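You operate a simulated robot arm through the tools that you are given. There is no shell and no other tool. Be economical: measure what you need, move in short steps, check, and stop when the job is done.

You are at the controls of a simulated two-armed robot. One attempt, no reset.

Task
Hold the rubber former down, draw the cast out and box it in the split former.
Fine: stand the cast inside, seat the orange wall in its slot and tighten the screw; the rubber former stays put. Set down upright: round cast.
Where things are to end (x, y in the base frame): round cast within 20 mm of [590, 330].

It is judged by the outcome, as a careful person would: the job done as asked, and still so three seconds after it is handed in. It fails if anything else is knocked over, pushed out of place, dropped, spilled or broken.

Robot
Two 7-joint arms with fingered hands on one trunk, on a base that drives. Base frame: it is fixed to the floor where the robot stands at the start and does not move with it; the origin is under the middle of the robot, x ahead of it, y to its left, z up; the surface under the hand at the start is at about z = 800. Units: mm, rad, N and s.
The left shoulder is at the start at [30, 120, 1063], the right one opposite. With the tool pointing down near the work surface each hand reaches from about 240 to 700 mm from the robot's upright axis, wherever it stands, measured 20 degrees to its own side. Places, roughly: dowel [600, -100, 800]; former screw [600, 300, 900]; round cast (6x6x6 cm) [500, 100, 900]; slot of the split former [500, 300, 800]; split former [600, 300, 800]. Payload 4 kg a hand.
Tool frame (each hand has its own): the origin (TCP) lies between the finger pads and is the grasp point; the fingertips stand 19 mm ahead of it; z points along the fingers, y is the line along which they close. Largest opening 120 mm; the body of the gripper starts 53 mm behind the TCP. The gripper is a hand of 3 fingers: y runs from the thumb to the fingers, the wrist lies at [0, 0, -219] in the tool frame, and closing takes about 1.5 s.
Orientation is told as [roll, pitch, yaw] about the base's x, y, z axes, in that order, counted from this pose: with the fingers straight down and closing along the base's y, the tool's x points along the base's -x, its y along +y and its z along -z.

Tools
- The arms move only by the tool servo_tool. It takes "left_steps", "right_steps" or both (then of equal length, played together; a hand with none holds still); each is one flat list of numbers, 6 for each row, row after row: the shift along the tool's x, y, z in units of 200 mm (1.0 is 200 mm), then the turn, a rotation vector about the tool's x, y, z in units of 45 degrees (1.0 is 45 degrees). In form: [dx, dy, dz, rx, ry, rz, dx, dy, dz, rx, ry, rz, ...]. A call has 1 to 12 rows; each row is the pose to reach, as a shift and turn from the pose commanded when the call began, along the tool's axes at that moment. "left_jaw" and "right_jaw" are, for a hand that has rows, the gripper command, from -1 (shut) to 1 (fully open), values between in proportion, set as the call begins (left out, the last holds). A call with a number of a shift or a turn outside -1 to 1 is refused whole. Rows are played at 5 a second. More than 50 mm and 0.15 rad between two rows, or a gripper value outside its range, and nothing of the call is played. A pose out of reach is approached as far as the arm can. The call stops where the force on the tool passes 80 N (or 10 N more than at its start, if that is more) or the arm is blocked; 0.2 s more then pass. Each finger travels about 72 mm/s and halts on what it meets, pressing with about 31 N; the grip force reading is that of the motor and also rises with nothing between the fingers. The clock runs only during rows and for 0.2 s after the last one: add rows that repeat a pose to give the fingers time. It gives the time, the measured TCP pose, the force on the tool (base axes), the opening and the grip force at its end, in the units of the frame above (readings bear some noise), with the torque about the TCP (base axes, N m) and any sound that the robot's microphone picked up.
- Cameras (640 x 400 px; columns grow to the right, rows downward): "scene" is now at [59.6, 7.4, 1609.4]; the picture's right is [0.09, -1.00, 0.00], its down [-0.76, -0.07, -0.64] and it looks along [0.64, 0.06, -0.77] (base axes); focal length 294 px, centre (320, 200). "left" rides on the left gripper at [-66, -4, -79] in its tool frame; the picture's right is [0.05, -1.00, 0.00], its down [0.76, 0.04, -0.64] and it looks along [0.64, 0.03, 0.77] (tool axes); focal length 251 px, centre (320, 200). "right" rides on the right gripper at [66, -4, -79] in its tool frame; the picture's right is [0.05, 1.00, 0.00], its down [-0.76, 0.04, -0.64] and it looks along [-0.64, 0.03, 0.77] (tool axes); focal length 251 px, centre (320, 200). There is no depth. A picture from a camera that has moved, and an enlarged one, comes with that camera's place and axes in the base frame and with its lens.
- snapshot(camera): a new picture of that camera. It takes no simulated time.
- slide_trunk(by): slides the trunk up (or, below 0, down) by that many mm; the arms and the scene camera ride with it, the base frame stays. It gives what a move gives, with no picture.
- roll_base(legs): drives the robot by 1 to 6 legs, each [ahead, turn to the left] in mm and rad, along the robot's own axes; the way and the turn of a leg run together, so that a leg with both is an arc; at most 1500 mm and 3.142 rad a leg. The arms and the cameras ride along, it lands a little off, and it stops where it bumps. It gives what a move gives.
- grasp_type(shape, hand): the hand has 3 fingers and takes this shape, open, in about a second: jaw (thumb against the fingers, like two jaws); tri (thumb and two fingers); tip (a fingertip pinch); poke (one finger out to press); point (the index stretched); flat (the hand flat); cup (the hand cupped); fist (a fist). The gripper value then closes the fingers along that shape, each until it touches; the sizes above hold for jaw. It gives what a move gives, with no picture.
- pan_tilt(pan, tilt): turns the head with the scene camera to pan (to the left, within 2.094 rad either way) and tilt (down, from -0.506 to 1.204), counted from straight ahead of the robot. It gives what a move gives.
- enlarge(camera, box): a new picture of the part [left, top, right, bottom] of that camera's present view, enlarged. It takes no simulated time.
- job_done(): hands the job in; it is judged then, once.

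Work in short steps. Places have to be worked out from the pictures, the camera data and where the tool is seen: move nearer, look again, correct. Check each grasp and each placing, and mend what went wrong. You have 120 turns and 92 pictures in all, those below and enlarged ones among them. Open the grippers and draw the arms clear of the work before you hand the job in, unless the task says otherwise; then end with one line.

The tools are called by a JSON object that holds its "op" and its "data". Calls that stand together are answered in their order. servo_tool: Moves the arms, as the interface text tells. Its arguments: {"type":"object","properties":{"left_steps":{"type":"array"},"left_jaw":{"type":"number"},"right_steps":{"type":"array"},"right_jaw":{"type":"number"}},"required":[]} The other tools are called the same way: slide_trunk (by) slides the trunk up or down; grasp_type (shape, hand) gives the hand a shape; roll_base (legs) drives the base; pan_tilt (pan, tilt) turns the head that bears the scene camera; snapshot (camera) takes a picture; enlarge (camera, box) takes an enlarged picture of a part of a camera's view; job_done () hands the job in.

At the start:

```text
t: 0.0
left_position: [424.8, 343.5, 1158.4]
left_ee_rot: [0.001, 0.0, -0.004]
left_wrist_force: [0.4, 0.0, -0.3]
left_torque: [0.02, 0.02, 0.03]
left_grip_width: 119.8
left_gripper_force: 0.1
left_shape: jaw
right_position: [552.7, -55.4, 1165.0]
right_ee_rot: [0.0, -0.001, -0.004]
right_wrist_force: [1.8, -0.4, 0.0]
right_torque: [-0.02, -0.01, -0.01]
right_grip_width: 119.9
right_gripper_force: 0.0
right_shape: jaw
trunk travel left (down, up): [-275.0, 265.0]
robot x, y, heading: [1.2, 0.3, 0.001]
head pan, tilt: [0.087, 0.873]
```

scene: 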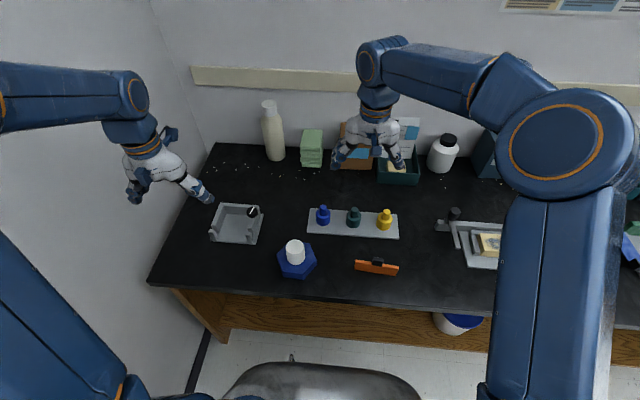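
right: 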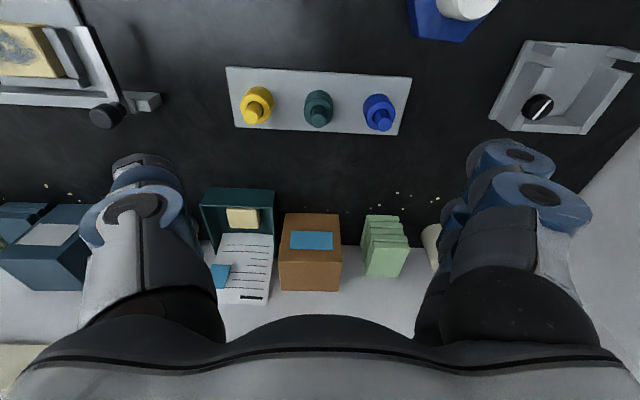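
left: 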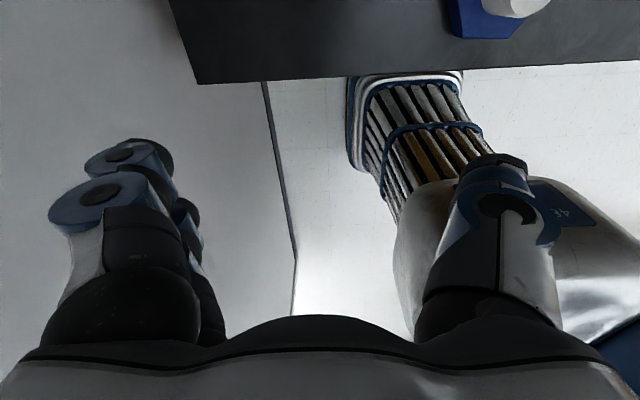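

The scene shows a blue hexagonal rubber former with the white cast, the open split former on the left and the orange wall in front. I enlarge these to measure them.

{"op": "enlarge", "data": {"camera": "scene", "box": [190, 190, 350, 290]}}

{"op": "enlarge", "data": {"camera": "scene", "box": [300, 190, 460, 290]}}

```text
4.00 times, centred on (270, 240) of scene
camera zoom: at [59.6, 7.4, 1609.4], right [0.09, -1.0, 0.0], down [-0.76, -0.07, -0.64], along [0.64, 0.06, -0.77], focal length 1177 px, centre (520, 40)
```

zoom: 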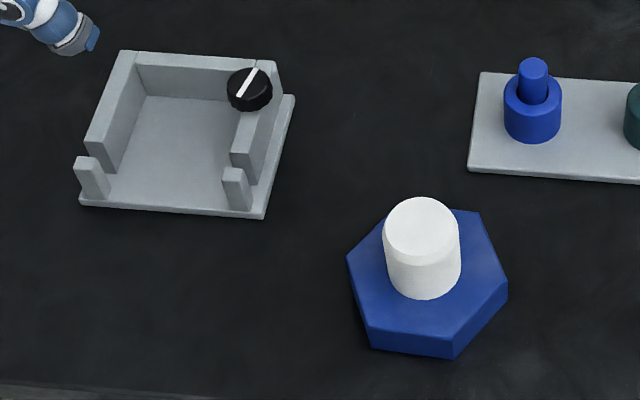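

```text
4.00 times, centred on (380, 240) of scene
camera zoom: at [59.6, 7.4, 1609.4], right [0.09, -1.0, 0.0], down [-0.76, -0.07, -0.64], along [0.64, 0.06, -0.77], focal length 1177 px, centre (80, 40)
```

zoom: 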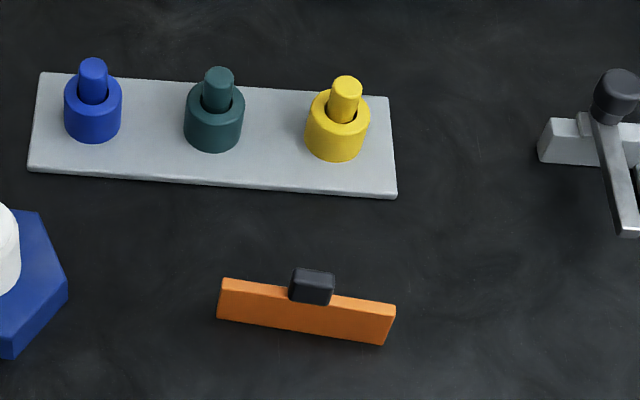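

I move the right hand back and a little to the left. Its forward-looking wrist camera should then see the former, the cast and the wall, and give a second line of sight for heights.

{"op": "servo_tool", "data": {"right_steps": [0.2, 0.1, 0, 0, 0, 0, 0.4, 0.2, 0, 0, 0, 0, 0.6, 0.3, 0, 0, 0, 0, 0.75, 0.4, 0, 0, 0, 0, 0.75, 0.4, 0, 0, 0, 0]}}

{"op": "snapshot", "data": {"camera": "right"}}

```text
t: 1.2
left_position: [426.4, 342.4, 1157.6]
left_ee_rot: [0.0, -0.002, -0.003]
left_wrist_force: [0.1, -1.0, -0.5]
left_torque: [0.01, -0.03, 0.0]
left_grip_width: 120.0
left_gripper_force: 0.0
left_shape: jaw
right_position: [400.2, 20.8, 1163.3]
right_ee_rot: [-0.001, 0.003, -0.003]
right_wrist_force: [-0.1, 0.0, 1.0]
right_torque: [-0.03, -0.01, -0.01]
right_grip_width: 119.8
right_gripper_force: 0.1
right_shape: jaw
trunk travel left (down, up): [-275.0, 265.0]
robot x, y, heading: [1.1, 0.9, -0.001]
head pan, tilt: [0.087, 0.873]
```

```text
86 pictures are left
camera right: at [335.2, 18.6, 1243.3], right [-0.05, 1.0, 0.0], down [0.77, 0.04, 0.64], along [0.64, 0.03, -0.77], focal length 251 px, centre (320, 200)
```

right: 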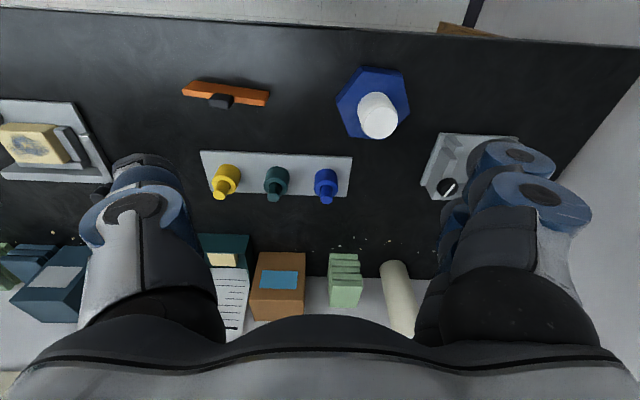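

Both parts are visible from here, so I enlarge them for heights.

{"op": "enlarge", "data": {"camera": "right", "box": [300, 50, 460, 150]}}

{"op": "enlarge", "data": {"camera": "right", "box": [160, 50, 320, 150]}}

```text
4.00 times, centred on (380, 100) of right
camera zoom: at [335.2, 18.6, 1243.3], right [-0.05, 1.0, 0.0], down [0.77, 0.04, 0.64], along [0.64, 0.03, -0.77], focal length 1006 px, centre (80, 600)
```

zoom: 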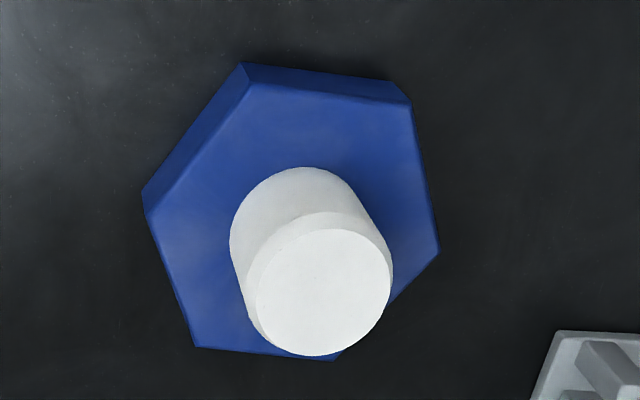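

```text
4.00 times, centred on (240, 100) of right
camera zoom: at [335.2, 18.6, 1243.3], right [-0.05, 1.0, 0.0], down [0.77, 0.04, 0.64], along [0.64, 0.03, -0.77], focal length 1006 px, centre (640, 600)
```

zoom: 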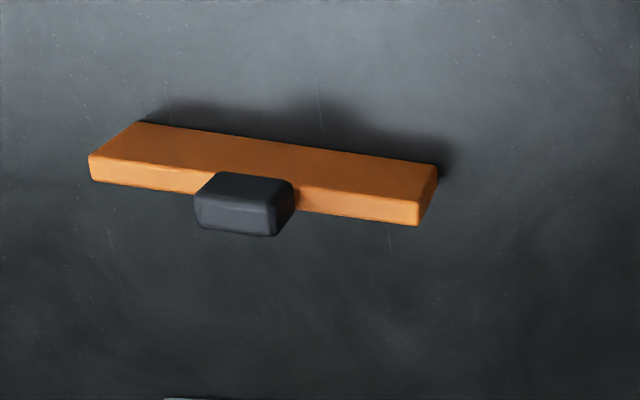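

I estimate the cast axis at about (488, 116) with its top near z=877. The hexagonal former's top is near z=836, with flats about 108 across, and the wall is about 124 long around (469, -121). I give the right hand the poke shape for pressing and look at where its finger lies.

{"op": "grasp_type", "data": {"shape": "poke", "hand": "right"}}

{"op": "snapshot", "data": {"camera": "right"}}

{"op": "snapshot", "data": {"camera": "scene"}}

```text
t: 2.1
left_position: [426.0, 342.4, 1158.4]
left_ee_rot: [0.002, 0.0, -0.004]
left_wrist_force: [-0.2, 0.1, 0.1]
left_torque: [-0.04, 0.03, -0.02]
left_grip_width: 119.9
left_gripper_force: 0.0
left_shape: jaw
right_position: [400.8, 21.4, 1164.3]
right_ee_rot: [0.0, -0.001, -0.004]
right_wrist_force: [0.7, 0.4, 0.3]
right_torque: [-0.01, 0.02, 0.02]
right_grip_width: 0.0
right_gripper_force: 0.1
right_shape: poke
trunk travel left (down, up): [-275.0, 265.0]
robot x, y, heading: [1.5, -1.6, -0.003]
head pan, tilt: [0.087, 0.873]
```

```text
83 pictures are left
camera right: at [335.1, 18.7, 1243.4], right [-0.05, 1.0, 0.0], down [0.76, 0.04, 0.64], along [0.64, 0.03, -0.77], focal length 251 px, centre (320, 200)
```

right: 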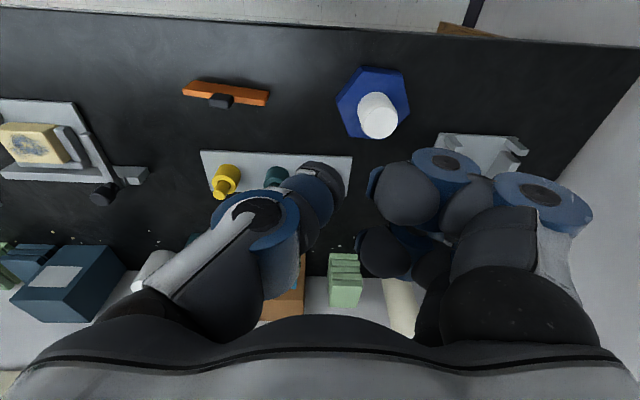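

```text
82 pictures are left
camera scene: at [59.6, 7.4, 1609.4], right [0.09, -1.0, 0.0], down [-0.76, -0.07, -0.64], along [0.64, 0.06, -0.77], focal length 294 px, centre (320, 200)
```

scene: 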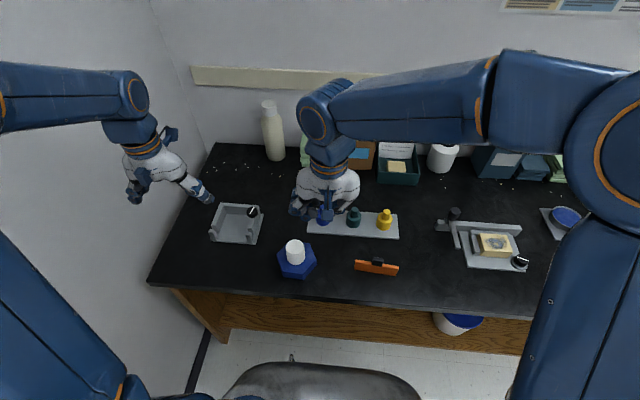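

It is unclear which finger is extended, so I enlarge the hand in both views.

{"op": "enlarge", "data": {"camera": "right", "box": [180, 120, 500, 320]}}

{"op": "enlarge", "data": {"camera": "scene", "box": [270, 130, 398, 230]}}

```text
2.00 times, centred on (340, 220) of right
camera zoom: at [335.1, 18.7, 1243.4], right [-0.05, 1.0, 0.0], down [0.76, 0.04, 0.64], along [0.64, 0.03, -0.77], focal length 503 px, centre (280, 160)
```

zoom: 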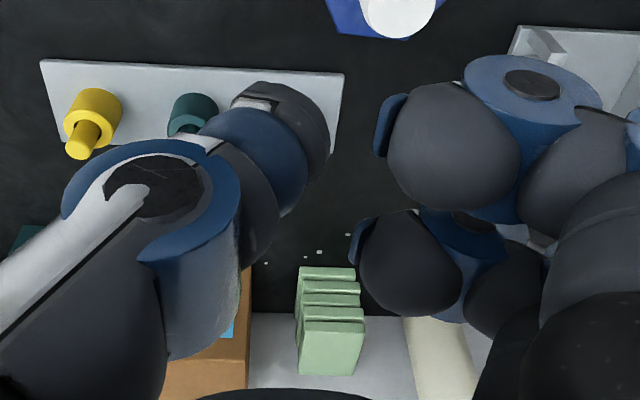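

```text
4.00 times, centred on (334, 180) of scene
camera zoom: at [59.6, 7.4, 1609.4], right [0.09, -1.0, 0.0], down [-0.76, -0.07, -0.64], along [0.64, 0.06, -0.77], focal length 1177 px, centre (264, 280)
```

zoom: 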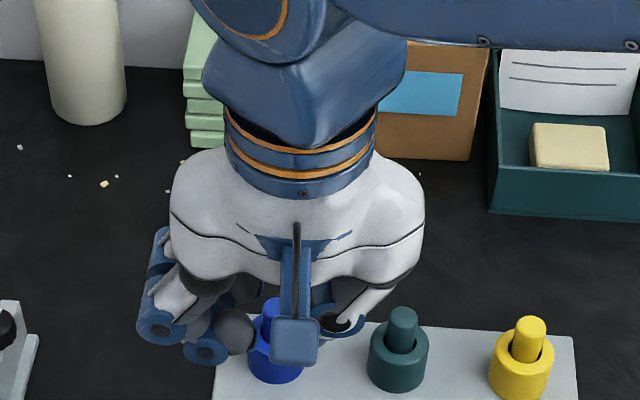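

The thumb is the extended digit, with its tip on the tool axis. I bring the right hand down to the right of the former, rolling it so that its body stays on the -y side.

{"op": "servo_tool", "data": {"right_steps": [-0.073, -0.0675, 0.095, -0.1485, 0, 0, -0.147, -0.135, 0.19, -0.297, 0, 0, -0.22, -0.2025, 0.285, -0.4455, 0, 0, -0.293, -0.27, 0.38, -0.594, 0, 0, -0.367, -0.3375, 0.475, -0.7425, 0, 0, -0.44, -0.405, 0.57, -0.891, 0, 0, -0.44, -0.405, 0.57, -0.891, 0, 0]}}

```text
t: 3.7
left_position: [424.2, 344.2, 1158.3]
left_ee_rot: [0.0, 0.0, -0.004]
left_wrist_force: [-0.3, 0.7, -0.2]
left_torque: [-0.02, 0.0, 0.0]
left_grip_width: 120.1
left_gripper_force: 0.1
left_shape: jaw
right_position: [491.6, -55.4, 1050.8]
right_ee_rot: [0.7, -0.001, -0.006]
right_wrist_force: [0.0, 0.6, -0.3]
right_torque: [0.01, -0.04, 0.0]
right_grip_width: 0.0
right_gripper_force: 0.0
right_shape: poke
trunk travel left (down, up): [-275.0, 265.0]
robot x, y, heading: [0.3, -2.1, 0.001]
head pan, tilt: [0.087, 0.873]
```

Roll and orientation read as commanded. I continue rolling to about 1.05 and descend to the former's right side, then look.

{"op": "servo_tool", "data": {"right_steps": [0.005, -0.0425, 0.177, -0.1115, 0, 0, 0.009, -0.085, 0.354, -0.223, 0, 0, 0.0135, -0.1275, 0.53, -0.3345, 0, 0, 0.018, -0.17, 0.707, -0.446, 0, 0, 0.018, -0.17, 0.707, -0.446, 0, 0]}}

{"op": "snapshot", "data": {"camera": "scene"}}

{"op": "snapshot", "data": {"camera": "right"}}

```text
t: 4.9
left_position: [425.6, 342.8, 1158.3]
left_ee_rot: [-0.001, 0.0, -0.005]
left_wrist_force: [-0.4, -0.1, 0.0]
left_torque: [0.0, -0.02, 0.02]
left_grip_width: 119.8
left_gripper_force: 0.0
left_shape: jaw
right_position: [486.5, 9.5, 921.3]
right_ee_rot: [1.051, 0.0, -0.003]
right_wrist_force: [0.2, 0.9, -0.5]
right_torque: [-0.02, -0.04, 0.02]
right_grip_width: 0.0
right_gripper_force: 0.0
right_shape: poke
trunk travel left (down, up): [-275.0, 265.0]
robot x, y, heading: [-1.8, 0.8, 0.006]
head pan, tilt: [0.087, 0.873]
```

```text
79 pictures are left
camera scene: at [59.2, 7.6, 1609.5], right [0.09, -1.0, 0.0], down [-0.76, -0.07, -0.64], along [0.64, 0.06, -0.77], focal length 294 px, centre (320, 200)
```

scene: 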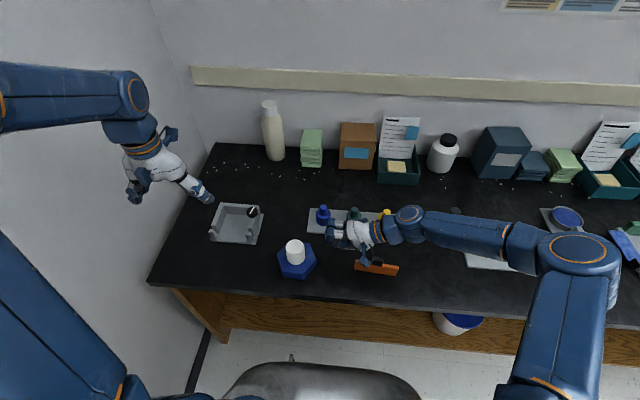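

```text
78 pictures are left
camera right: at [419.6, -61.4, 958.3], right [-0.05, 0.5, 0.87], down [0.76, -0.54, 0.36], along [0.65, 0.68, -0.35], focal length 251 px, centre (320, 200)
```

right: 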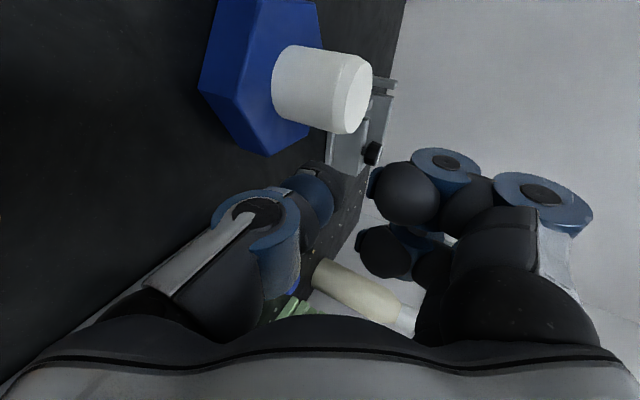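

The former's side profile is visible now, so I enlarge it to pin down the height of its top.

{"op": "enlarge", "data": {"camera": "right", "box": [190, 0, 414, 140]}}

{"op": "enlarge", "data": {"camera": "scene", "box": [256, 180, 416, 280]}}

```text
2.86 times, centred on (302, 70) of right
camera zoom: at [419.6, -61.4, 958.3], right [-0.05, 0.5, 0.87], down [0.76, -0.54, 0.36], along [0.65, 0.68, -0.35], focal length 718 px, centre (371, 571)
```

zoom: 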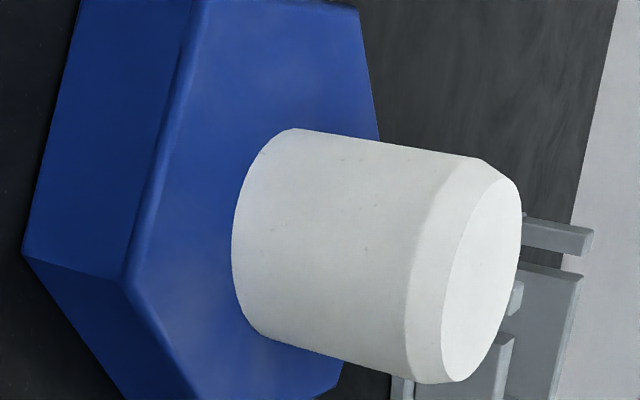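

```text
4.00 times, centred on (336, 230) of scene
camera zoom: at [59.2, 7.6, 1609.5], right [0.09, -1.0, 0.0], down [-0.76, -0.07, -0.64], along [0.64, 0.06, -0.77], focal length 1177 px, centre (256, 80)
```

zoom: 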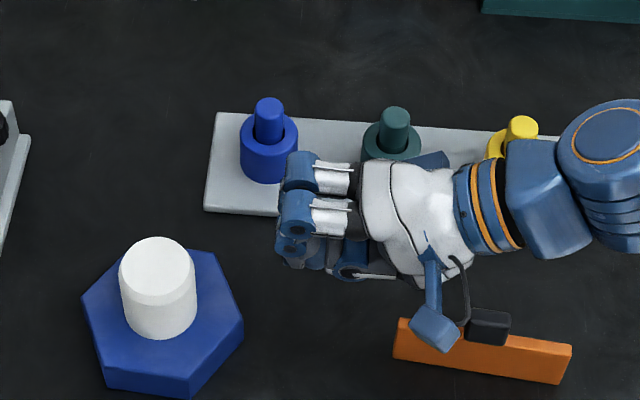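

All three views agree: cast axis at (481, 114), cast top about z=890, former top about z=833, and the former's right vertex at (476, 53). I bring the poke tip just above the rim between the cast and that vertex and check.

{"op": "servo_tool", "data": {"right_steps": [0.016, -0.0845, 0.159, 0, 0, 0, 0.0325, -0.169, 0.3185, 0, 0, 0, 0.0325, -0.169, 0.3185, 0, 0, 0]}}

{"op": "snapshot", "data": {"camera": "right"}}

{"op": "enlarge", "data": {"camera": "scene", "box": [250, 190, 410, 290]}}

```text
t: 5.7
left_position: [424.9, 343.2, 1158.5]
left_ee_rot: [0.001, -0.001, -0.003]
left_wrist_force: [0.5, -1.1, -0.4]
left_torque: [-0.02, 0.0, -0.02]
left_grip_width: 119.8
left_gripper_force: 0.1
left_shape: jaw
right_position: [481.6, 46.4, 860.7]
right_ee_rot: [1.049, 0.0, -0.005]
right_wrist_force: [0.0, 0.0, -0.6]
right_torque: [0.01, -0.02, 0.03]
right_grip_width: 0.0
right_gripper_force: 0.1
right_shape: poke
trunk travel left (down, up): [-275.0, 265.0]
robot x, y, heading: [-3.3, 0.6, 0.003]
head pan, tilt: [0.087, 0.873]
```

```text
75 pictures are left
camera right: at [413.8, -23.8, 897.0], right [-0.05, 0.5, 0.87], down [0.76, -0.54, 0.36], along [0.64, 0.68, -0.35], focal length 251 px, centre (320, 200)
```

right: 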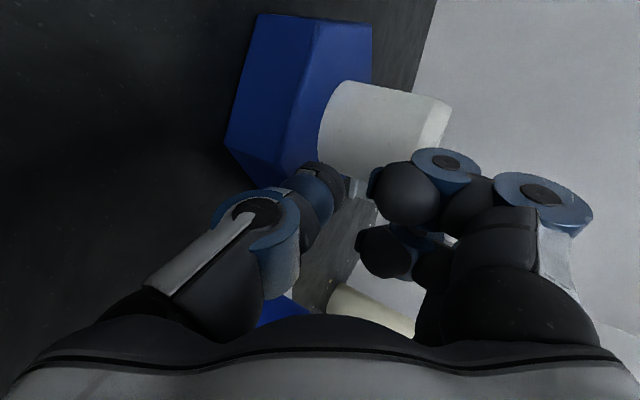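

```text
4.00 times, centred on (330, 240) of scene
camera zoom: at [59.2, 7.2, 1609.5], right [0.09, -1.0, 0.0], down [-0.76, -0.07, -0.64], along [0.64, 0.06, -0.77], focal length 1177 px, centre (280, 40)
```

zoom: 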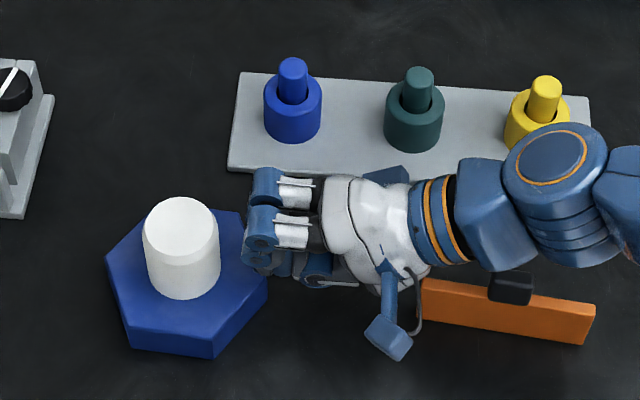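

The hand is close and clear. Before pressing, I bring the left hand over, yawing it 90° so it closes along x and leaves the -y side to the right hand.

{"op": "servo_tool", "data": {"left_steps": [-0.023, -0.094, 0.048, 0, 0, -0.167, -0.047, -0.188, 0.097, 0, 0, -0.333, -0.07, -0.2825, 0.145, 0, 0, -0.5, -0.093, -0.377, 0.193, 0, 0, -0.667, -0.117, -0.471, 0.242, 0, 0, -0.833, -0.14, -0.565, 0.29, 0, 0, -1, -0.14, -0.565, 0.29, 0, 0, -1], "left_jaw": 0.6}}

```text
t: 7.3
left_position: [452.3, 231.7, 1099.2]
left_ee_rot: [0.0, -0.002, 0.783]
left_wrist_force: [0.3, -0.4, 0.5]
left_torque: [-0.05, 0.02, -0.01]
left_grip_width: 96.3
left_gripper_force: 0.0
left_shape: jaw
right_position: [481.3, 46.5, 860.8]
right_ee_rot: [1.049, 0.002, -0.006]
right_wrist_force: [-0.1, -0.1, 0.5]
right_torque: [-0.04, -0.03, -0.01]
right_grip_width: 0.0
right_gripper_force: 0.0
right_shape: poke
trunk travel left (down, up): [-275.0, 265.0]
robot x, y, heading: [-1.3, 1.2, 0.003]
head pan, tilt: [0.087, 0.873]
```

Halfway through the yaw. I finish it and shift toward the cast, staying high.

{"op": "servo_tool", "data": {"left_steps": [0.03, -0.064, 0.042, 0, 0, -0.167, 0.06, -0.128, 0.083, 0, 0, -0.333, 0.09, -0.1925, 0.125, 0, 0, -0.5, 0.12, -0.257, 0.167, 0, 0, -0.667, 0.15, -0.321, 0.208, 0, 0, -0.833, 0.18, -0.385, 0.25, 0, 0, -1, 0.18, -0.385, 0.25, 0, 0, -1]}}

{"op": "snapshot", "data": {"camera": "left"}}

```text
t: 8.9
left_position: [481.3, 151.6, 1049.7]
left_ee_rot: [0.0, 0.0, 1.571]
left_wrist_force: [0.2, -0.8, -0.5]
left_torque: [-0.04, 0.01, 0.01]
left_grip_width: 96.3
left_gripper_force: 0.1
left_shape: jaw
right_position: [479.8, 45.7, 861.3]
right_ee_rot: [1.049, -0.001, -0.001]
right_wrist_force: [-0.1, 0.4, 0.3]
right_torque: [-0.02, -0.01, 0.0]
right_grip_width: 0.0
right_gripper_force: 0.1
right_shape: poke
trunk travel left (down, up): [-275.0, 265.0]
robot x, y, heading: [-1.9, -0.2, -0.0]
head pan, tilt: [0.087, 0.873]
```

```text
73 pictures are left
camera left: at [485.2, 219.0, 1129.0], right [1.0, -0.06, 0.0], down [-0.04, -0.76, 0.64], along [-0.04, -0.64, -0.77], focal length 251 px, centre (320, 200)
```

left: 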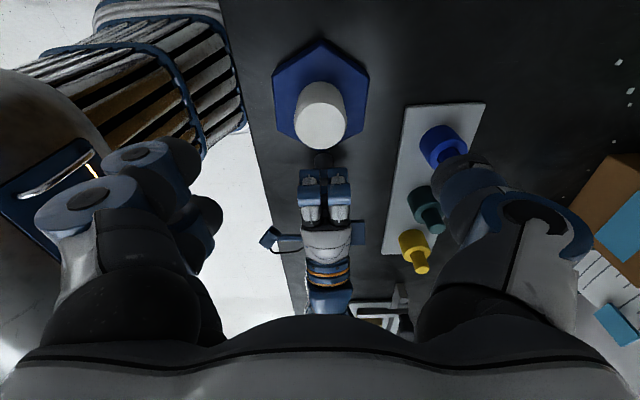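

This is a useful view from above and left. I enlarge it to check the poke tip against the rim.

{"op": "enlarge", "data": {"camera": "left", "box": [256, 30, 416, 230]}}

```text
2.00 times, centred on (336, 130) of left
camera zoom: at [485.2, 219.0, 1129.0], right [1.0, -0.06, 0.0], down [-0.04, -0.76, 0.64], along [-0.04, -0.64, -0.77], focal length 503 px, centre (288, 340)
```

zoom: 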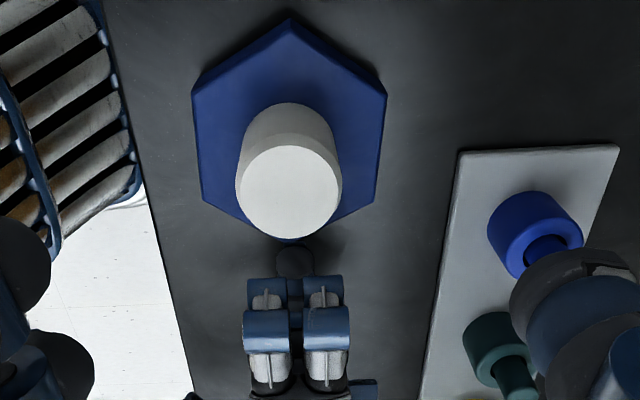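

The round poke tip sits at the vertex, with its centre about 10 mm ahead of the TCP. The curled fingers would crowd the left fingers, so I back off slightly and rotate the right hand 90° about its own axis to put them sideways.

{"op": "servo_tool", "data": {"right_steps": [0, 0.03, -0.04, 0, 0, 0.167, 0, 0.06, -0.08, 0, 0, 0.333, 0, 0.09, -0.12, 0, 0, 0.5, 0, 0.1, -0.16, 0, 0, 0.667, 0, 0.1, -0.2, 0, 0, 0.833, 0, 0.1, -0.2, 0, 0, 1, 0, 0.1, -0.2, 0, 0, 1]}}

{"op": "servo_tool", "data": {"right_steps": [0, 0, 0, 0, 0, 0.167, 0, 0, 0, 0, 0, 0.333, 0, 0, 0, 0, 0, 0.5, 0, 0, 0, 0, 0, 0.667, 0, 0, 0, 0, 0, 0.833, 0, 0, 0, 0, 0, 1, 0, 0, 0, 0, 0, 1]}}

{"op": "snapshot", "data": {"camera": "left"}}

{"op": "enlarge", "data": {"camera": "scene", "box": [230, 160, 422, 280]}}

```text
t: 10.5
left_position: [482.0, 150.6, 1050.4]
left_ee_rot: [-0.001, 0.0, 1.568]
left_wrist_force: [-0.7, -0.1, -0.9]
left_torque: [0.01, -0.02, 0.02]
left_grip_width: 96.3
left_gripper_force: 0.1
left_shape: jaw
right_position: [480.6, 22.8, 896.7]
right_ee_rot: [0.89, 0.661, -0.468]
right_wrist_force: [-0.2, 0.7, 1.1]
right_torque: [0.0, 0.02, 0.02]
right_grip_width: 0.0
right_gripper_force: 0.0
right_shape: poke
trunk travel left (down, up): [-275.0, 265.0]
robot x, y, heading: [-3.0, 0.5, -0.001]
head pan, tilt: [0.087, 0.873]
```

```text
t: 12.1
left_position: [482.0, 151.4, 1050.2]
left_ee_rot: [0.0, 0.001, 1.567]
left_wrist_force: [0.4, 1.3, -1.7]
left_torque: [0.0, -0.02, -0.01]
left_grip_width: 96.4
left_gripper_force: 0.1
left_shape: jaw
right_position: [481.3, 22.5, 897.7]
right_ee_rot: [-0.005, 1.051, -1.578]
right_wrist_force: [1.0, 0.4, -0.1]
right_torque: [0.01, -0.01, -0.03]
right_grip_width: 0.2
right_gripper_force: 0.0
right_shape: poke
trunk travel left (down, up): [-275.0, 265.0]
robot x, y, heading: [0.2, 3.9, -0.001]
head pan, tilt: [0.087, 0.873]
```

```text
71 pictures are left
camera left: at [485.4, 218.0, 1129.0], right [1.0, -0.06, 0.0], down [-0.04, -0.76, 0.64], along [-0.04, -0.64, -0.77], focal length 251 px, centre (320, 200)
```

left: 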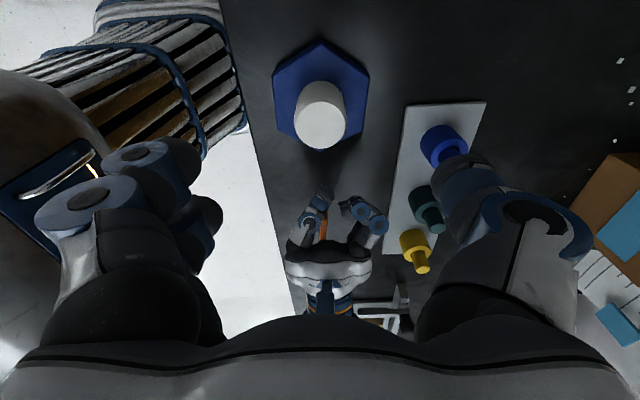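

```text
3.33 times, centred on (326, 220) of scene
camera zoom: at [59.6, 7.2, 1609.4], right [0.09, -1.0, 0.0], down [-0.76, -0.07, -0.64], along [0.64, 0.06, -0.77], focal length 981 px, centre (300, 133)
```

zoom: 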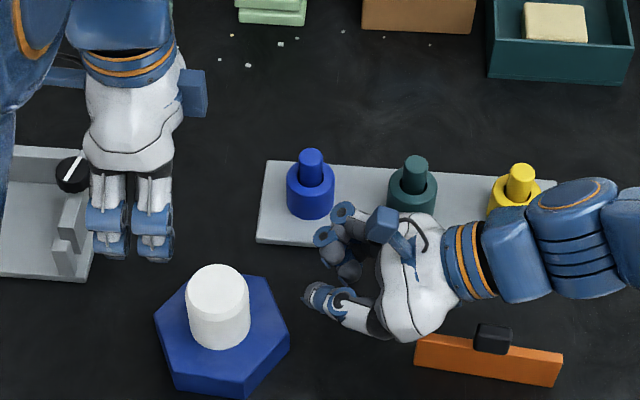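

Much clearer: the thumb reaches out alone. I bring its tip above the rim beside the cast.

{"op": "servo_tool", "data": {"right_steps": [-0.026, -0.007, 0.135, 0, 0, 0, -0.053, -0.015, 0.27, 0, 0, 0, -0.053, -0.015, 0.27, 0, 0, 0]}}

{"op": "enlarge", "data": {"camera": "left", "box": [256, 30, 416, 230]}}

{"op": "enlarge", "data": {"camera": "scene", "box": [250, 200, 378, 280]}}

```text
t: 12.9
left_position: [481.0, 151.7, 1049.6]
left_ee_rot: [0.0, -0.001, 1.566]
left_wrist_force: [0.4, -0.4, 0.3]
left_torque: [0.01, -0.01, -0.01]
left_grip_width: 96.3
left_gripper_force: 0.0
left_shape: jaw
right_position: [479.9, 65.6, 858.1]
right_ee_rot: [0.0, 1.051, -1.574]
right_wrist_force: [0.0, 0.5, 0.0]
right_torque: [-0.01, 0.0, 0.01]
right_grip_width: 0.1
right_gripper_force: 0.0
right_shape: poke
trunk travel left (down, up): [-275.0, 265.0]
robot x, y, heading: [2.0, -0.7, 0.0]
head pan, tilt: [0.087, 0.873]
```

```text
2.00 times, centred on (336, 130) of left
camera zoom: at [485.3, 217.9, 1129.1], right [1.0, -0.06, 0.0], down [-0.04, -0.76, 0.64], along [-0.04, -0.64, -0.77], focal length 503 px, centre (288, 340)
```

zoom: 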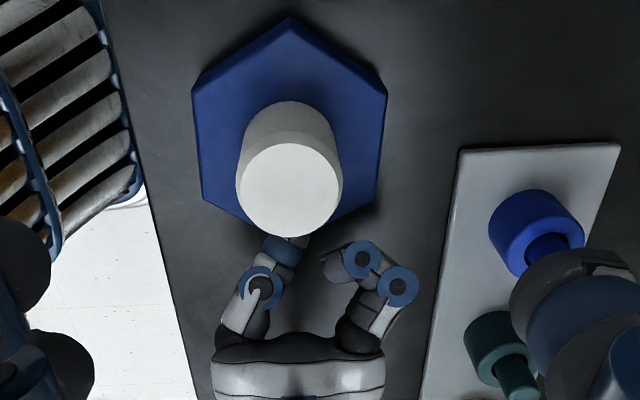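

```text
5.00 times, centred on (314, 240) of scene
camera zoom: at [59.5, 7.1, 1609.5], right [0.09, -1.0, 0.0], down [-0.76, -0.07, -0.64], along [0.64, 0.06, -0.77], focal length 1471 px, centre (350, 0)
```

zoom: 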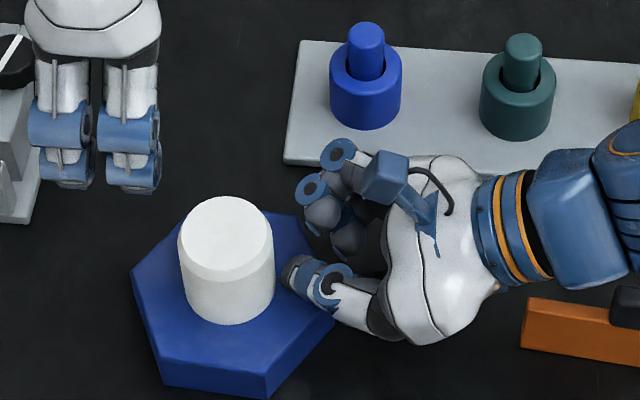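

The tip is beside the cast, over the rim. I press straight down in small steps until I feel contact.

{"op": "servo_tool", "data": {"right_steps": [-0.031, 0, 0.006, 0, 0, 0, -0.0595, 0, 0.017, 0, 0, 0, -0.077, 0, 0.027, 0, 0, 0, -0.077, 0, 0.027, 0, 0, 0]}}

```text
t: 13.9
left_position: [477.0, 151.0, 1052.4]
left_ee_rot: [-0.004, -0.001, 1.566]
left_wrist_force: [0.0, 0.4, -0.2]
left_torque: [-0.01, 0.0, 0.0]
left_grip_width: 96.1
left_gripper_force: 0.2
left_shape: jaw
right_position: [476.7, 62.7, 851.4]
right_ee_rot: [0.011, 1.063, -1.564]
right_wrist_force: [-5.6, -3.2, 47.6]
right_torque: [0.58, 0.1, 0.11]
right_grip_width: 0.0
right_gripper_force: 0.1
right_shape: poke
trunk travel left (down, up): [-275.0, 265.0]
robot x, y, heading: [-1.5, 2.5, -0.002]
head pan, tilt: [0.087, 0.873]
```

Contact gives about 48 N downward, which is a good hold. I bring the left hand above the cast to z≈930 and look.

{"op": "servo_tool", "data": {"left_steps": [0.06, 0, 0.15, 0, 0, 0, 0.12, 0, 0.3, 0, 0, 0, 0.185, 0, 0.45, 0, 0, 0, 0.185, 0, 0.6, 0, 0, 0, 0.185, 0, 0.6, 0, 0, 0]}}

{"op": "snapshot", "data": {"camera": "left"}}

{"op": "enlarge", "data": {"camera": "scene", "box": [230, 180, 390, 280]}}

```text
t: 15.1
left_position: [478.7, 113.8, 931.9]
left_ee_rot: [-0.004, 0.0, 1.567]
left_wrist_force: [0.4, -0.1, -0.7]
left_torque: [0.01, 0.0, 0.04]
left_grip_width: 96.3
left_gripper_force: 0.1
left_shape: jaw
right_position: [475.3, 63.7, 850.7]
right_ee_rot: [0.011, 1.063, -1.56]
right_wrist_force: [-8.3, -3.7, 51.1]
right_torque: [0.6, 0.08, 0.14]
right_grip_width: 0.1
right_gripper_force: 0.1
right_shape: poke
trunk travel left (down, up): [-275.0, 265.0]
robot x, y, heading: [-0.8, 0.9, 0.001]
head pan, tilt: [0.087, 0.873]
```

```text
67 pictures are left
camera left: at [482.5, 179.9, 1010.8], right [1.0, -0.06, 0.0], down [-0.05, -0.76, 0.64], along [-0.03, -0.64, -0.77], focal length 251 px, centre (320, 200)
```

left: 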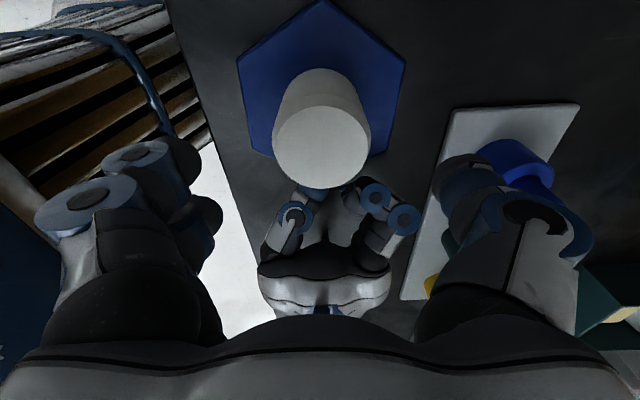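

```text
4.00 times, centred on (310, 230) of scene
camera zoom: at [53.4, 6.2, 1609.8], right [0.09, -1.0, 0.0], down [-0.76, -0.07, -0.65], along [0.64, 0.06, -0.76], focal length 1177 px, centre (360, 80)
```

zoom: 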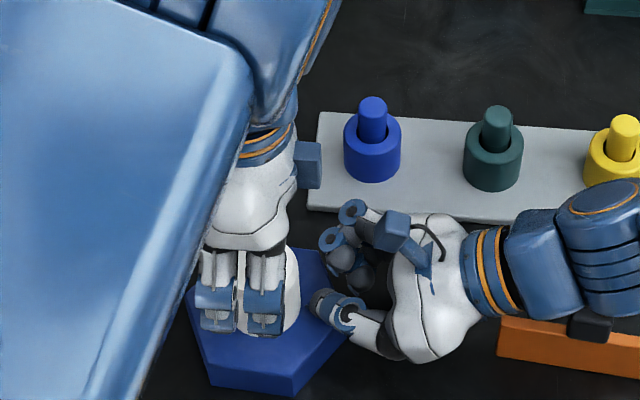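

Aligned: the cast is centred between the left digits and the right hand is clear. I descend to z≈868.

{"op": "servo_tool", "data": {"left_steps": [0, 0, 0.11, 0, 0, 0, 0, 0, 0.22, 0, 0, 0, 0, 0, 0.31, 0, 0, 0, 0, 0, 0.31, 0, 0, 0]}}

{"op": "snapshot", "data": {"camera": "left"}}

```text
t: 16.1
left_position: [481.0, 111.0, 870.8]
left_ee_rot: [-0.004, -0.002, 1.568]
left_wrist_force: [-0.3, 0.7, -0.3]
left_torque: [0.03, -0.01, 0.02]
left_grip_width: 96.2
left_gripper_force: 0.1
left_shape: jaw
right_position: [475.6, 64.1, 850.8]
right_ee_rot: [0.011, 1.063, -1.562]
right_wrist_force: [-7.7, -2.7, 51.4]
right_torque: [0.65, 0.11, 0.1]
right_grip_width: 0.1
right_gripper_force: 0.0
right_shape: poke
trunk travel left (down, up): [-275.0, 265.0]
robot x, y, heading: [-1.2, -3.0, 0.003]
head pan, tilt: [0.087, 0.873]
```

```text
65 pictures are left
camera left: at [484.3, 177.4, 950.3], right [1.0, -0.06, 0.0], down [-0.05, -0.76, 0.64], along [-0.03, -0.64, -0.77], focal length 251 px, centre (320, 200)
```

left: 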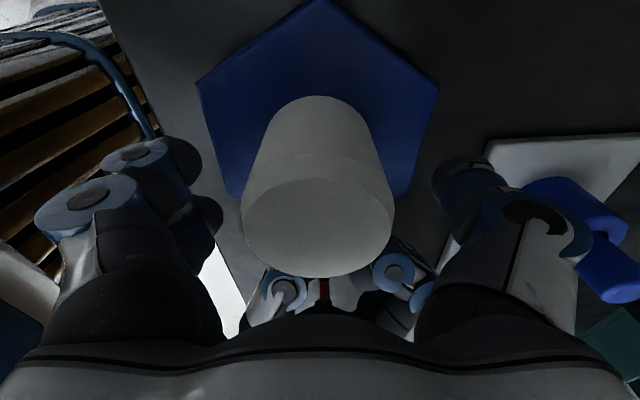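

The cast is between the digits. I close the left hand on it.

{"op": "servo_tool", "data": {"left_steps": [0, 0, 0, 0, 0, 0, 0, 0, 0, 0, 0, 0, 0, 0, 0, 0, 0, 0, 0, 0, 0, 0, 0, 0, 0, 0, 0, 0, 0, 0, 0, 0, 0, 0, 0, 0, 0, 0, 0, 0, 0, 0], "left_jaw": -1}}

{"op": "snapshot", "data": {"camera": "left"}}

```text
t: 17.7
left_position: [480.5, 110.4, 870.0]
left_ee_rot: [-0.003, 0.0, 1.568]
left_wrist_force: [1.4, -1.7, -3.4]
left_torque: [-0.02, -0.01, -0.06]
left_grip_width: 42.6
left_gripper_force: 31.0
left_shape: jaw
right_position: [476.7, 63.3, 850.9]
right_ee_rot: [0.011, 1.062, -1.562]
right_wrist_force: [-9.0, -4.4, 52.3]
right_torque: [0.62, 0.13, 0.11]
right_grip_width: 0.0
right_gripper_force: 0.2
right_shape: poke
trunk travel left (down, up): [-275.0, 265.0]
robot x, y, heading: [3.6, -1.2, 0.001]
head pan, tilt: [0.087, 0.873]
```

```text
64 pictures are left
camera left: at [484.5, 177.3, 950.3], right [1.0, -0.06, 0.0], down [-0.05, -0.76, 0.64], along [-0.03, -0.64, -0.77], focal length 251 px, centre (320, 200)
```

left: 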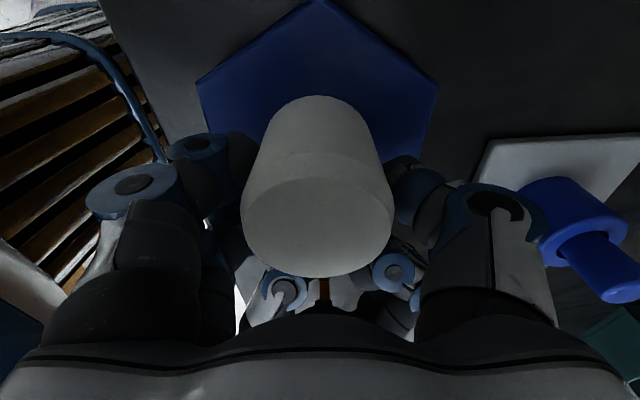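

The grip is firm at 31 N. I draw up gently and watch the forces and the former.

{"op": "servo_tool", "data": {"left_steps": [0, 0, -0.02, 0, 0, 0, 0, 0, -0.04, 0, 0, 0, 0, 0, -0.06, 0, 0, 0]}}

{"op": "snapshot", "data": {"camera": "left"}}

```text
t: 18.5
left_position: [479.4, 110.8, 881.9]
left_ee_rot: [-0.004, 0.001, 1.567]
left_wrist_force: [-0.6, -0.1, -1.5]
left_torque: [-0.05, 0.02, -0.03]
left_grip_width: 43.0
left_gripper_force: 30.8
left_shape: jaw
right_position: [476.7, 64.1, 850.5]
right_ee_rot: [0.011, 1.064, -1.559]
right_wrist_force: [-8.9, -2.2, 51.1]
right_torque: [0.6, 0.14, 0.08]
right_grip_width: 0.0
right_gripper_force: 0.1
right_shape: poke
trunk travel left (down, up): [-275.0, 265.0]
robot x, y, heading: [-2.8, 0.9, -0.0]
head pan, tilt: [0.087, 0.873]
heard: snap
```

```text
63 pictures are left
camera left: at [483.6, 178.0, 962.1], right [1.0, -0.06, 0.0], down [-0.05, -0.76, 0.64], along [-0.03, -0.64, -0.77], focal length 251 px, centre (320, 200)
```

left: 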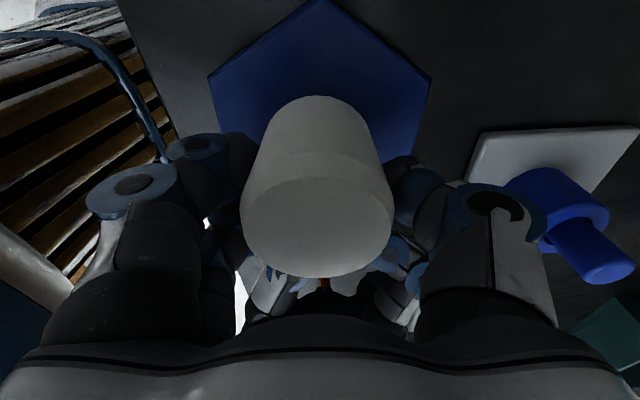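

I heard a snap, and the cast now rises freely with the former still down. I keep lifting slowly.

{"op": "servo_tool", "data": {"left_steps": [0, 0, -0.04, 0, 0, 0, 0, 0, -0.08, 0, 0, 0, 0, 0, -0.13, 0, 0, 0, 0, 0, -0.2, 0, 0, 0, 0, 0, -0.3, 0, 0, 0, 0, 0, -0.4, 0, 0, 0, 0, 0, -0.5, 0, 0, 0, 0, 0, -0.5, 0, 0, 0]}}

{"op": "snapshot", "data": {"camera": "left"}}

{"op": "snapshot", "data": {"camera": "right"}}

{"op": "enlarge", "data": {"camera": "scene", "box": [230, 180, 390, 280]}}

```text
t: 20.3
left_position: [477.2, 111.8, 982.8]
left_ee_rot: [-0.004, 0.001, 1.567]
left_wrist_force: [0.2, -0.2, -2.4]
left_torque: [-0.04, 0.02, 0.0]
left_grip_width: 42.5
left_gripper_force: 31.5
left_shape: jaw
right_position: [474.9, 62.8, 850.9]
right_ee_rot: [0.01, 1.063, -1.56]
right_wrist_force: [-6.9, -2.4, 49.9]
right_torque: [0.58, 0.12, 0.1]
right_grip_width: 0.0
right_gripper_force: 0.1
right_shape: poke
trunk travel left (down, up): [-275.0, 265.0]
robot x, y, heading: [-0.6, -0.9, 0.001]
head pan, tilt: [0.087, 0.873]
```

```text
62 pictures are left
camera left: at [481.3, 178.9, 1062.7], right [1.0, -0.06, 0.0], down [-0.05, -0.76, 0.64], along [-0.03, -0.64, -0.77], focal length 251 px, centre (320, 200)
```

left: 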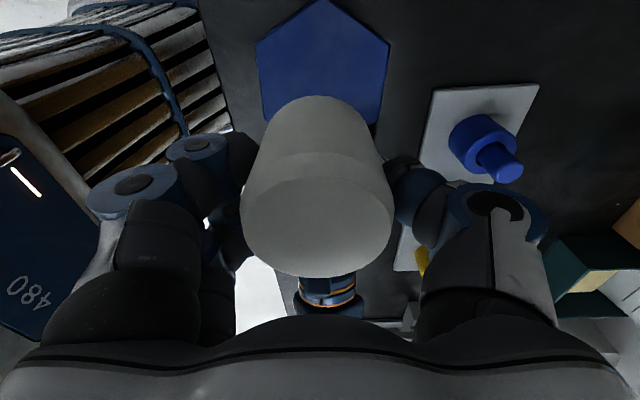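

```text
61 pictures are left
camera right: at [471.9, 26.6, 946.8], right [1.0, 0.03, 0.05], down [0.04, -0.93, -0.35], along [0.04, 0.36, -0.93], focal length 251 px, centre (320, 200)
```

right: 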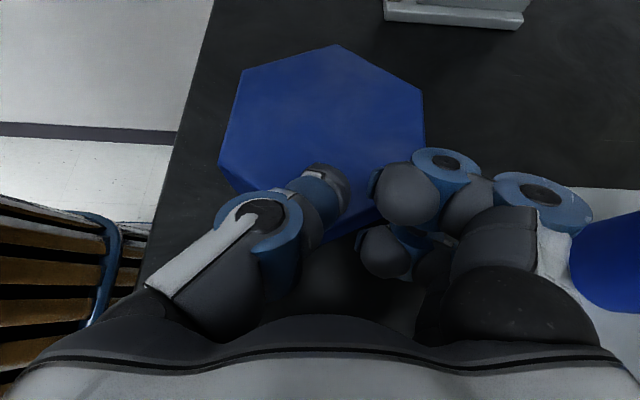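

```text
4.00 times, centred on (310, 230) of scene
camera zoom: at [53.7, 6.1, 1609.8], right [0.09, -1.0, 0.0], down [-0.76, -0.07, -0.65], along [0.64, 0.06, -0.76], focal length 1177 px, centre (360, 80)
```

zoom: 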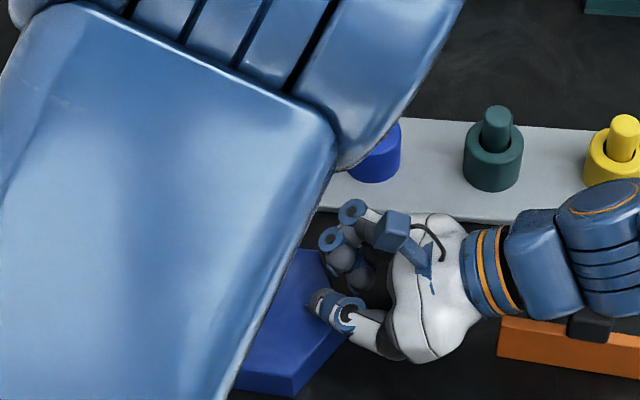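

The cast is out and the former stays on the table; its top is solid, so the cast bottom was at about z=833, 37 below the TCP. I lift the right hand straight off and back away.

{"op": "servo_tool", "data": {"right_steps": [0.065, 0, -0.037, 0, 0, 0, 0.124, 0, -0.186, 0, 0, 0, 0.15, 0, -0.35, 0, 0, 0, 0.18, 0, -0.55, 0, 0, 0, 0.21, 0, -0.75, 0, 0, 0, 0.21, 0, -0.75, 0, 0, 0]}}

{"op": "snapshot", "data": {"camera": "scene"}}

```text
t: 21.7
left_position: [481.6, 114.0, 980.7]
left_ee_rot: [0.001, 0.001, 1.569]
left_wrist_force: [-0.8, -0.6, -2.2]
left_torque: [0.02, -0.02, 0.01]
left_grip_width: 42.7
left_gripper_force: 31.3
left_shape: jaw
right_position: [476.6, -46.0, 958.2]
right_ee_rot: [-0.002, 1.051, -1.576]
right_wrist_force: [-0.1, 0.3, 0.6]
right_torque: [-0.01, 0.0, -0.01]
right_grip_width: 0.0
right_gripper_force: 0.0
right_shape: poke
trunk travel left (down, up): [-275.0, 265.0]
robot x, y, heading: [-1.0, -2.3, -0.001]
head pan, tilt: [0.087, 0.873]
```

```text
59 pictures are left
camera scene: at [60.3, 7.6, 1609.4], right [0.09, -1.0, 0.0], down [-0.76, -0.07, -0.64], along [0.64, 0.06, -0.77], focal length 294 px, centre (320, 200)
```

scene: 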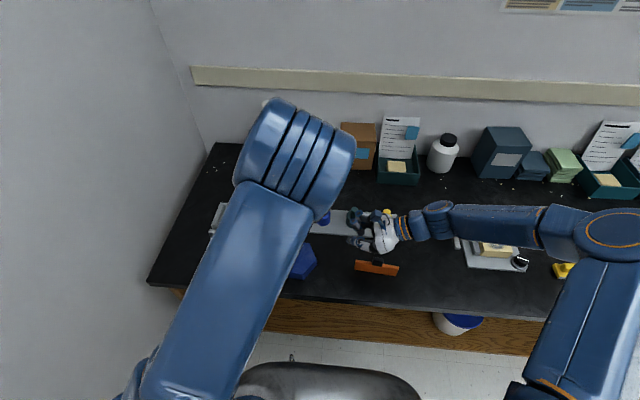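

Now I carry the cast toward the split former. From the first view I put its inside at y 280–380, x about 562–638, walls to z≈841 and the knob near (607, 270). I keep the hand closing along x, which stays clear of the knob.

{"op": "servo_tool", "data": {"left_steps": [-0.2, -0.1, 0, 0, 0, 0, -0.4, -0.2, 0, 0, 0, 0, -0.6, -0.3, 0, 0, 0, 0, -0.8, -0.42, 0, 0, 0, 0, -0.98, -0.55, 0, 0, 0, 0, -0.98, -0.55, 0, 0, 0, 0]}}

{"op": "snapshot", "data": {"camera": "left"}}

{"op": "snapshot", "data": {"camera": "scene"}}

```text
t: 23.1
left_position: [590.5, 306.5, 977.9]
left_ee_rot: [0.001, -0.003, 1.567]
left_wrist_force: [0.6, -0.1, -1.1]
left_torque: [0.0, 0.0, -0.02]
left_grip_width: 42.4
left_gripper_force: 30.7
left_shape: jaw
right_position: [476.6, -44.6, 958.7]
right_ee_rot: [-0.001, 1.051, -1.574]
right_wrist_force: [-0.2, -0.5, -0.1]
right_torque: [0.01, -0.03, -0.02]
right_grip_width: 0.1
right_gripper_force: 0.0
right_shape: poke
trunk travel left (down, up): [-275.0, 265.0]
robot x, y, heading: [3.0, -0.0, 0.001]
head pan, tilt: [0.087, 0.873]
```

```text
58 pictures are left
camera left: at [595.3, 374.9, 1056.8], right [1.0, -0.06, 0.0], down [-0.04, -0.76, 0.64], along [-0.04, -0.64, -0.77], focal length 251 px, centre (320, 200)
```

left: 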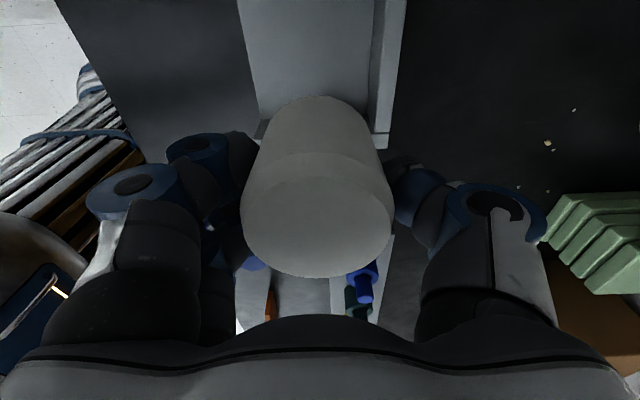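

```text
57 pictures are left
camera scene: at [59.3, 6.3, 1609.5], right [0.09, -1.0, 0.0], down [-0.76, -0.07, -0.64], along [0.64, 0.06, -0.77], focal length 294 px, centre (320, 200)
```

scene: 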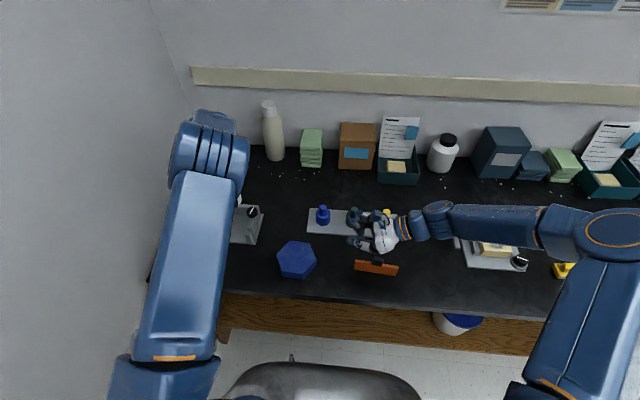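

I enlarge this view to locate the former's back wall relative to the cast.

{"op": "enlarge", "data": {"camera": "left", "box": [220, 0, 444, 160]}}

{"op": "enlarge", "data": {"camera": "scene", "box": [210, 180, 338, 260]}}

```text
2.50 times, centred on (332, 80) of left
camera zoom: at [595.3, 374.9, 1056.8], right [1.0, -0.06, 0.0], down [-0.04, -0.76, 0.64], along [-0.04, -0.64, -0.77], focal length 629 px, centre (290, 500)
```

zoom: 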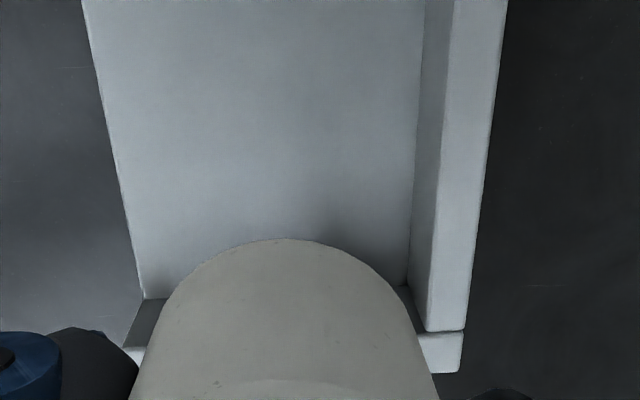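

```text
5.00 times, centred on (274, 220) of scene
camera zoom: at [59.3, 6.3, 1609.5], right [0.09, -1.0, 0.0], down [-0.76, -0.07, -0.64], along [0.64, 0.06, -0.77], focal length 1471 px, centre (550, 100)
```

zoom: 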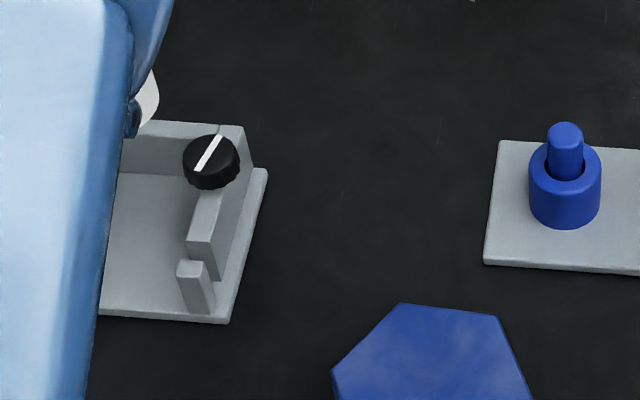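

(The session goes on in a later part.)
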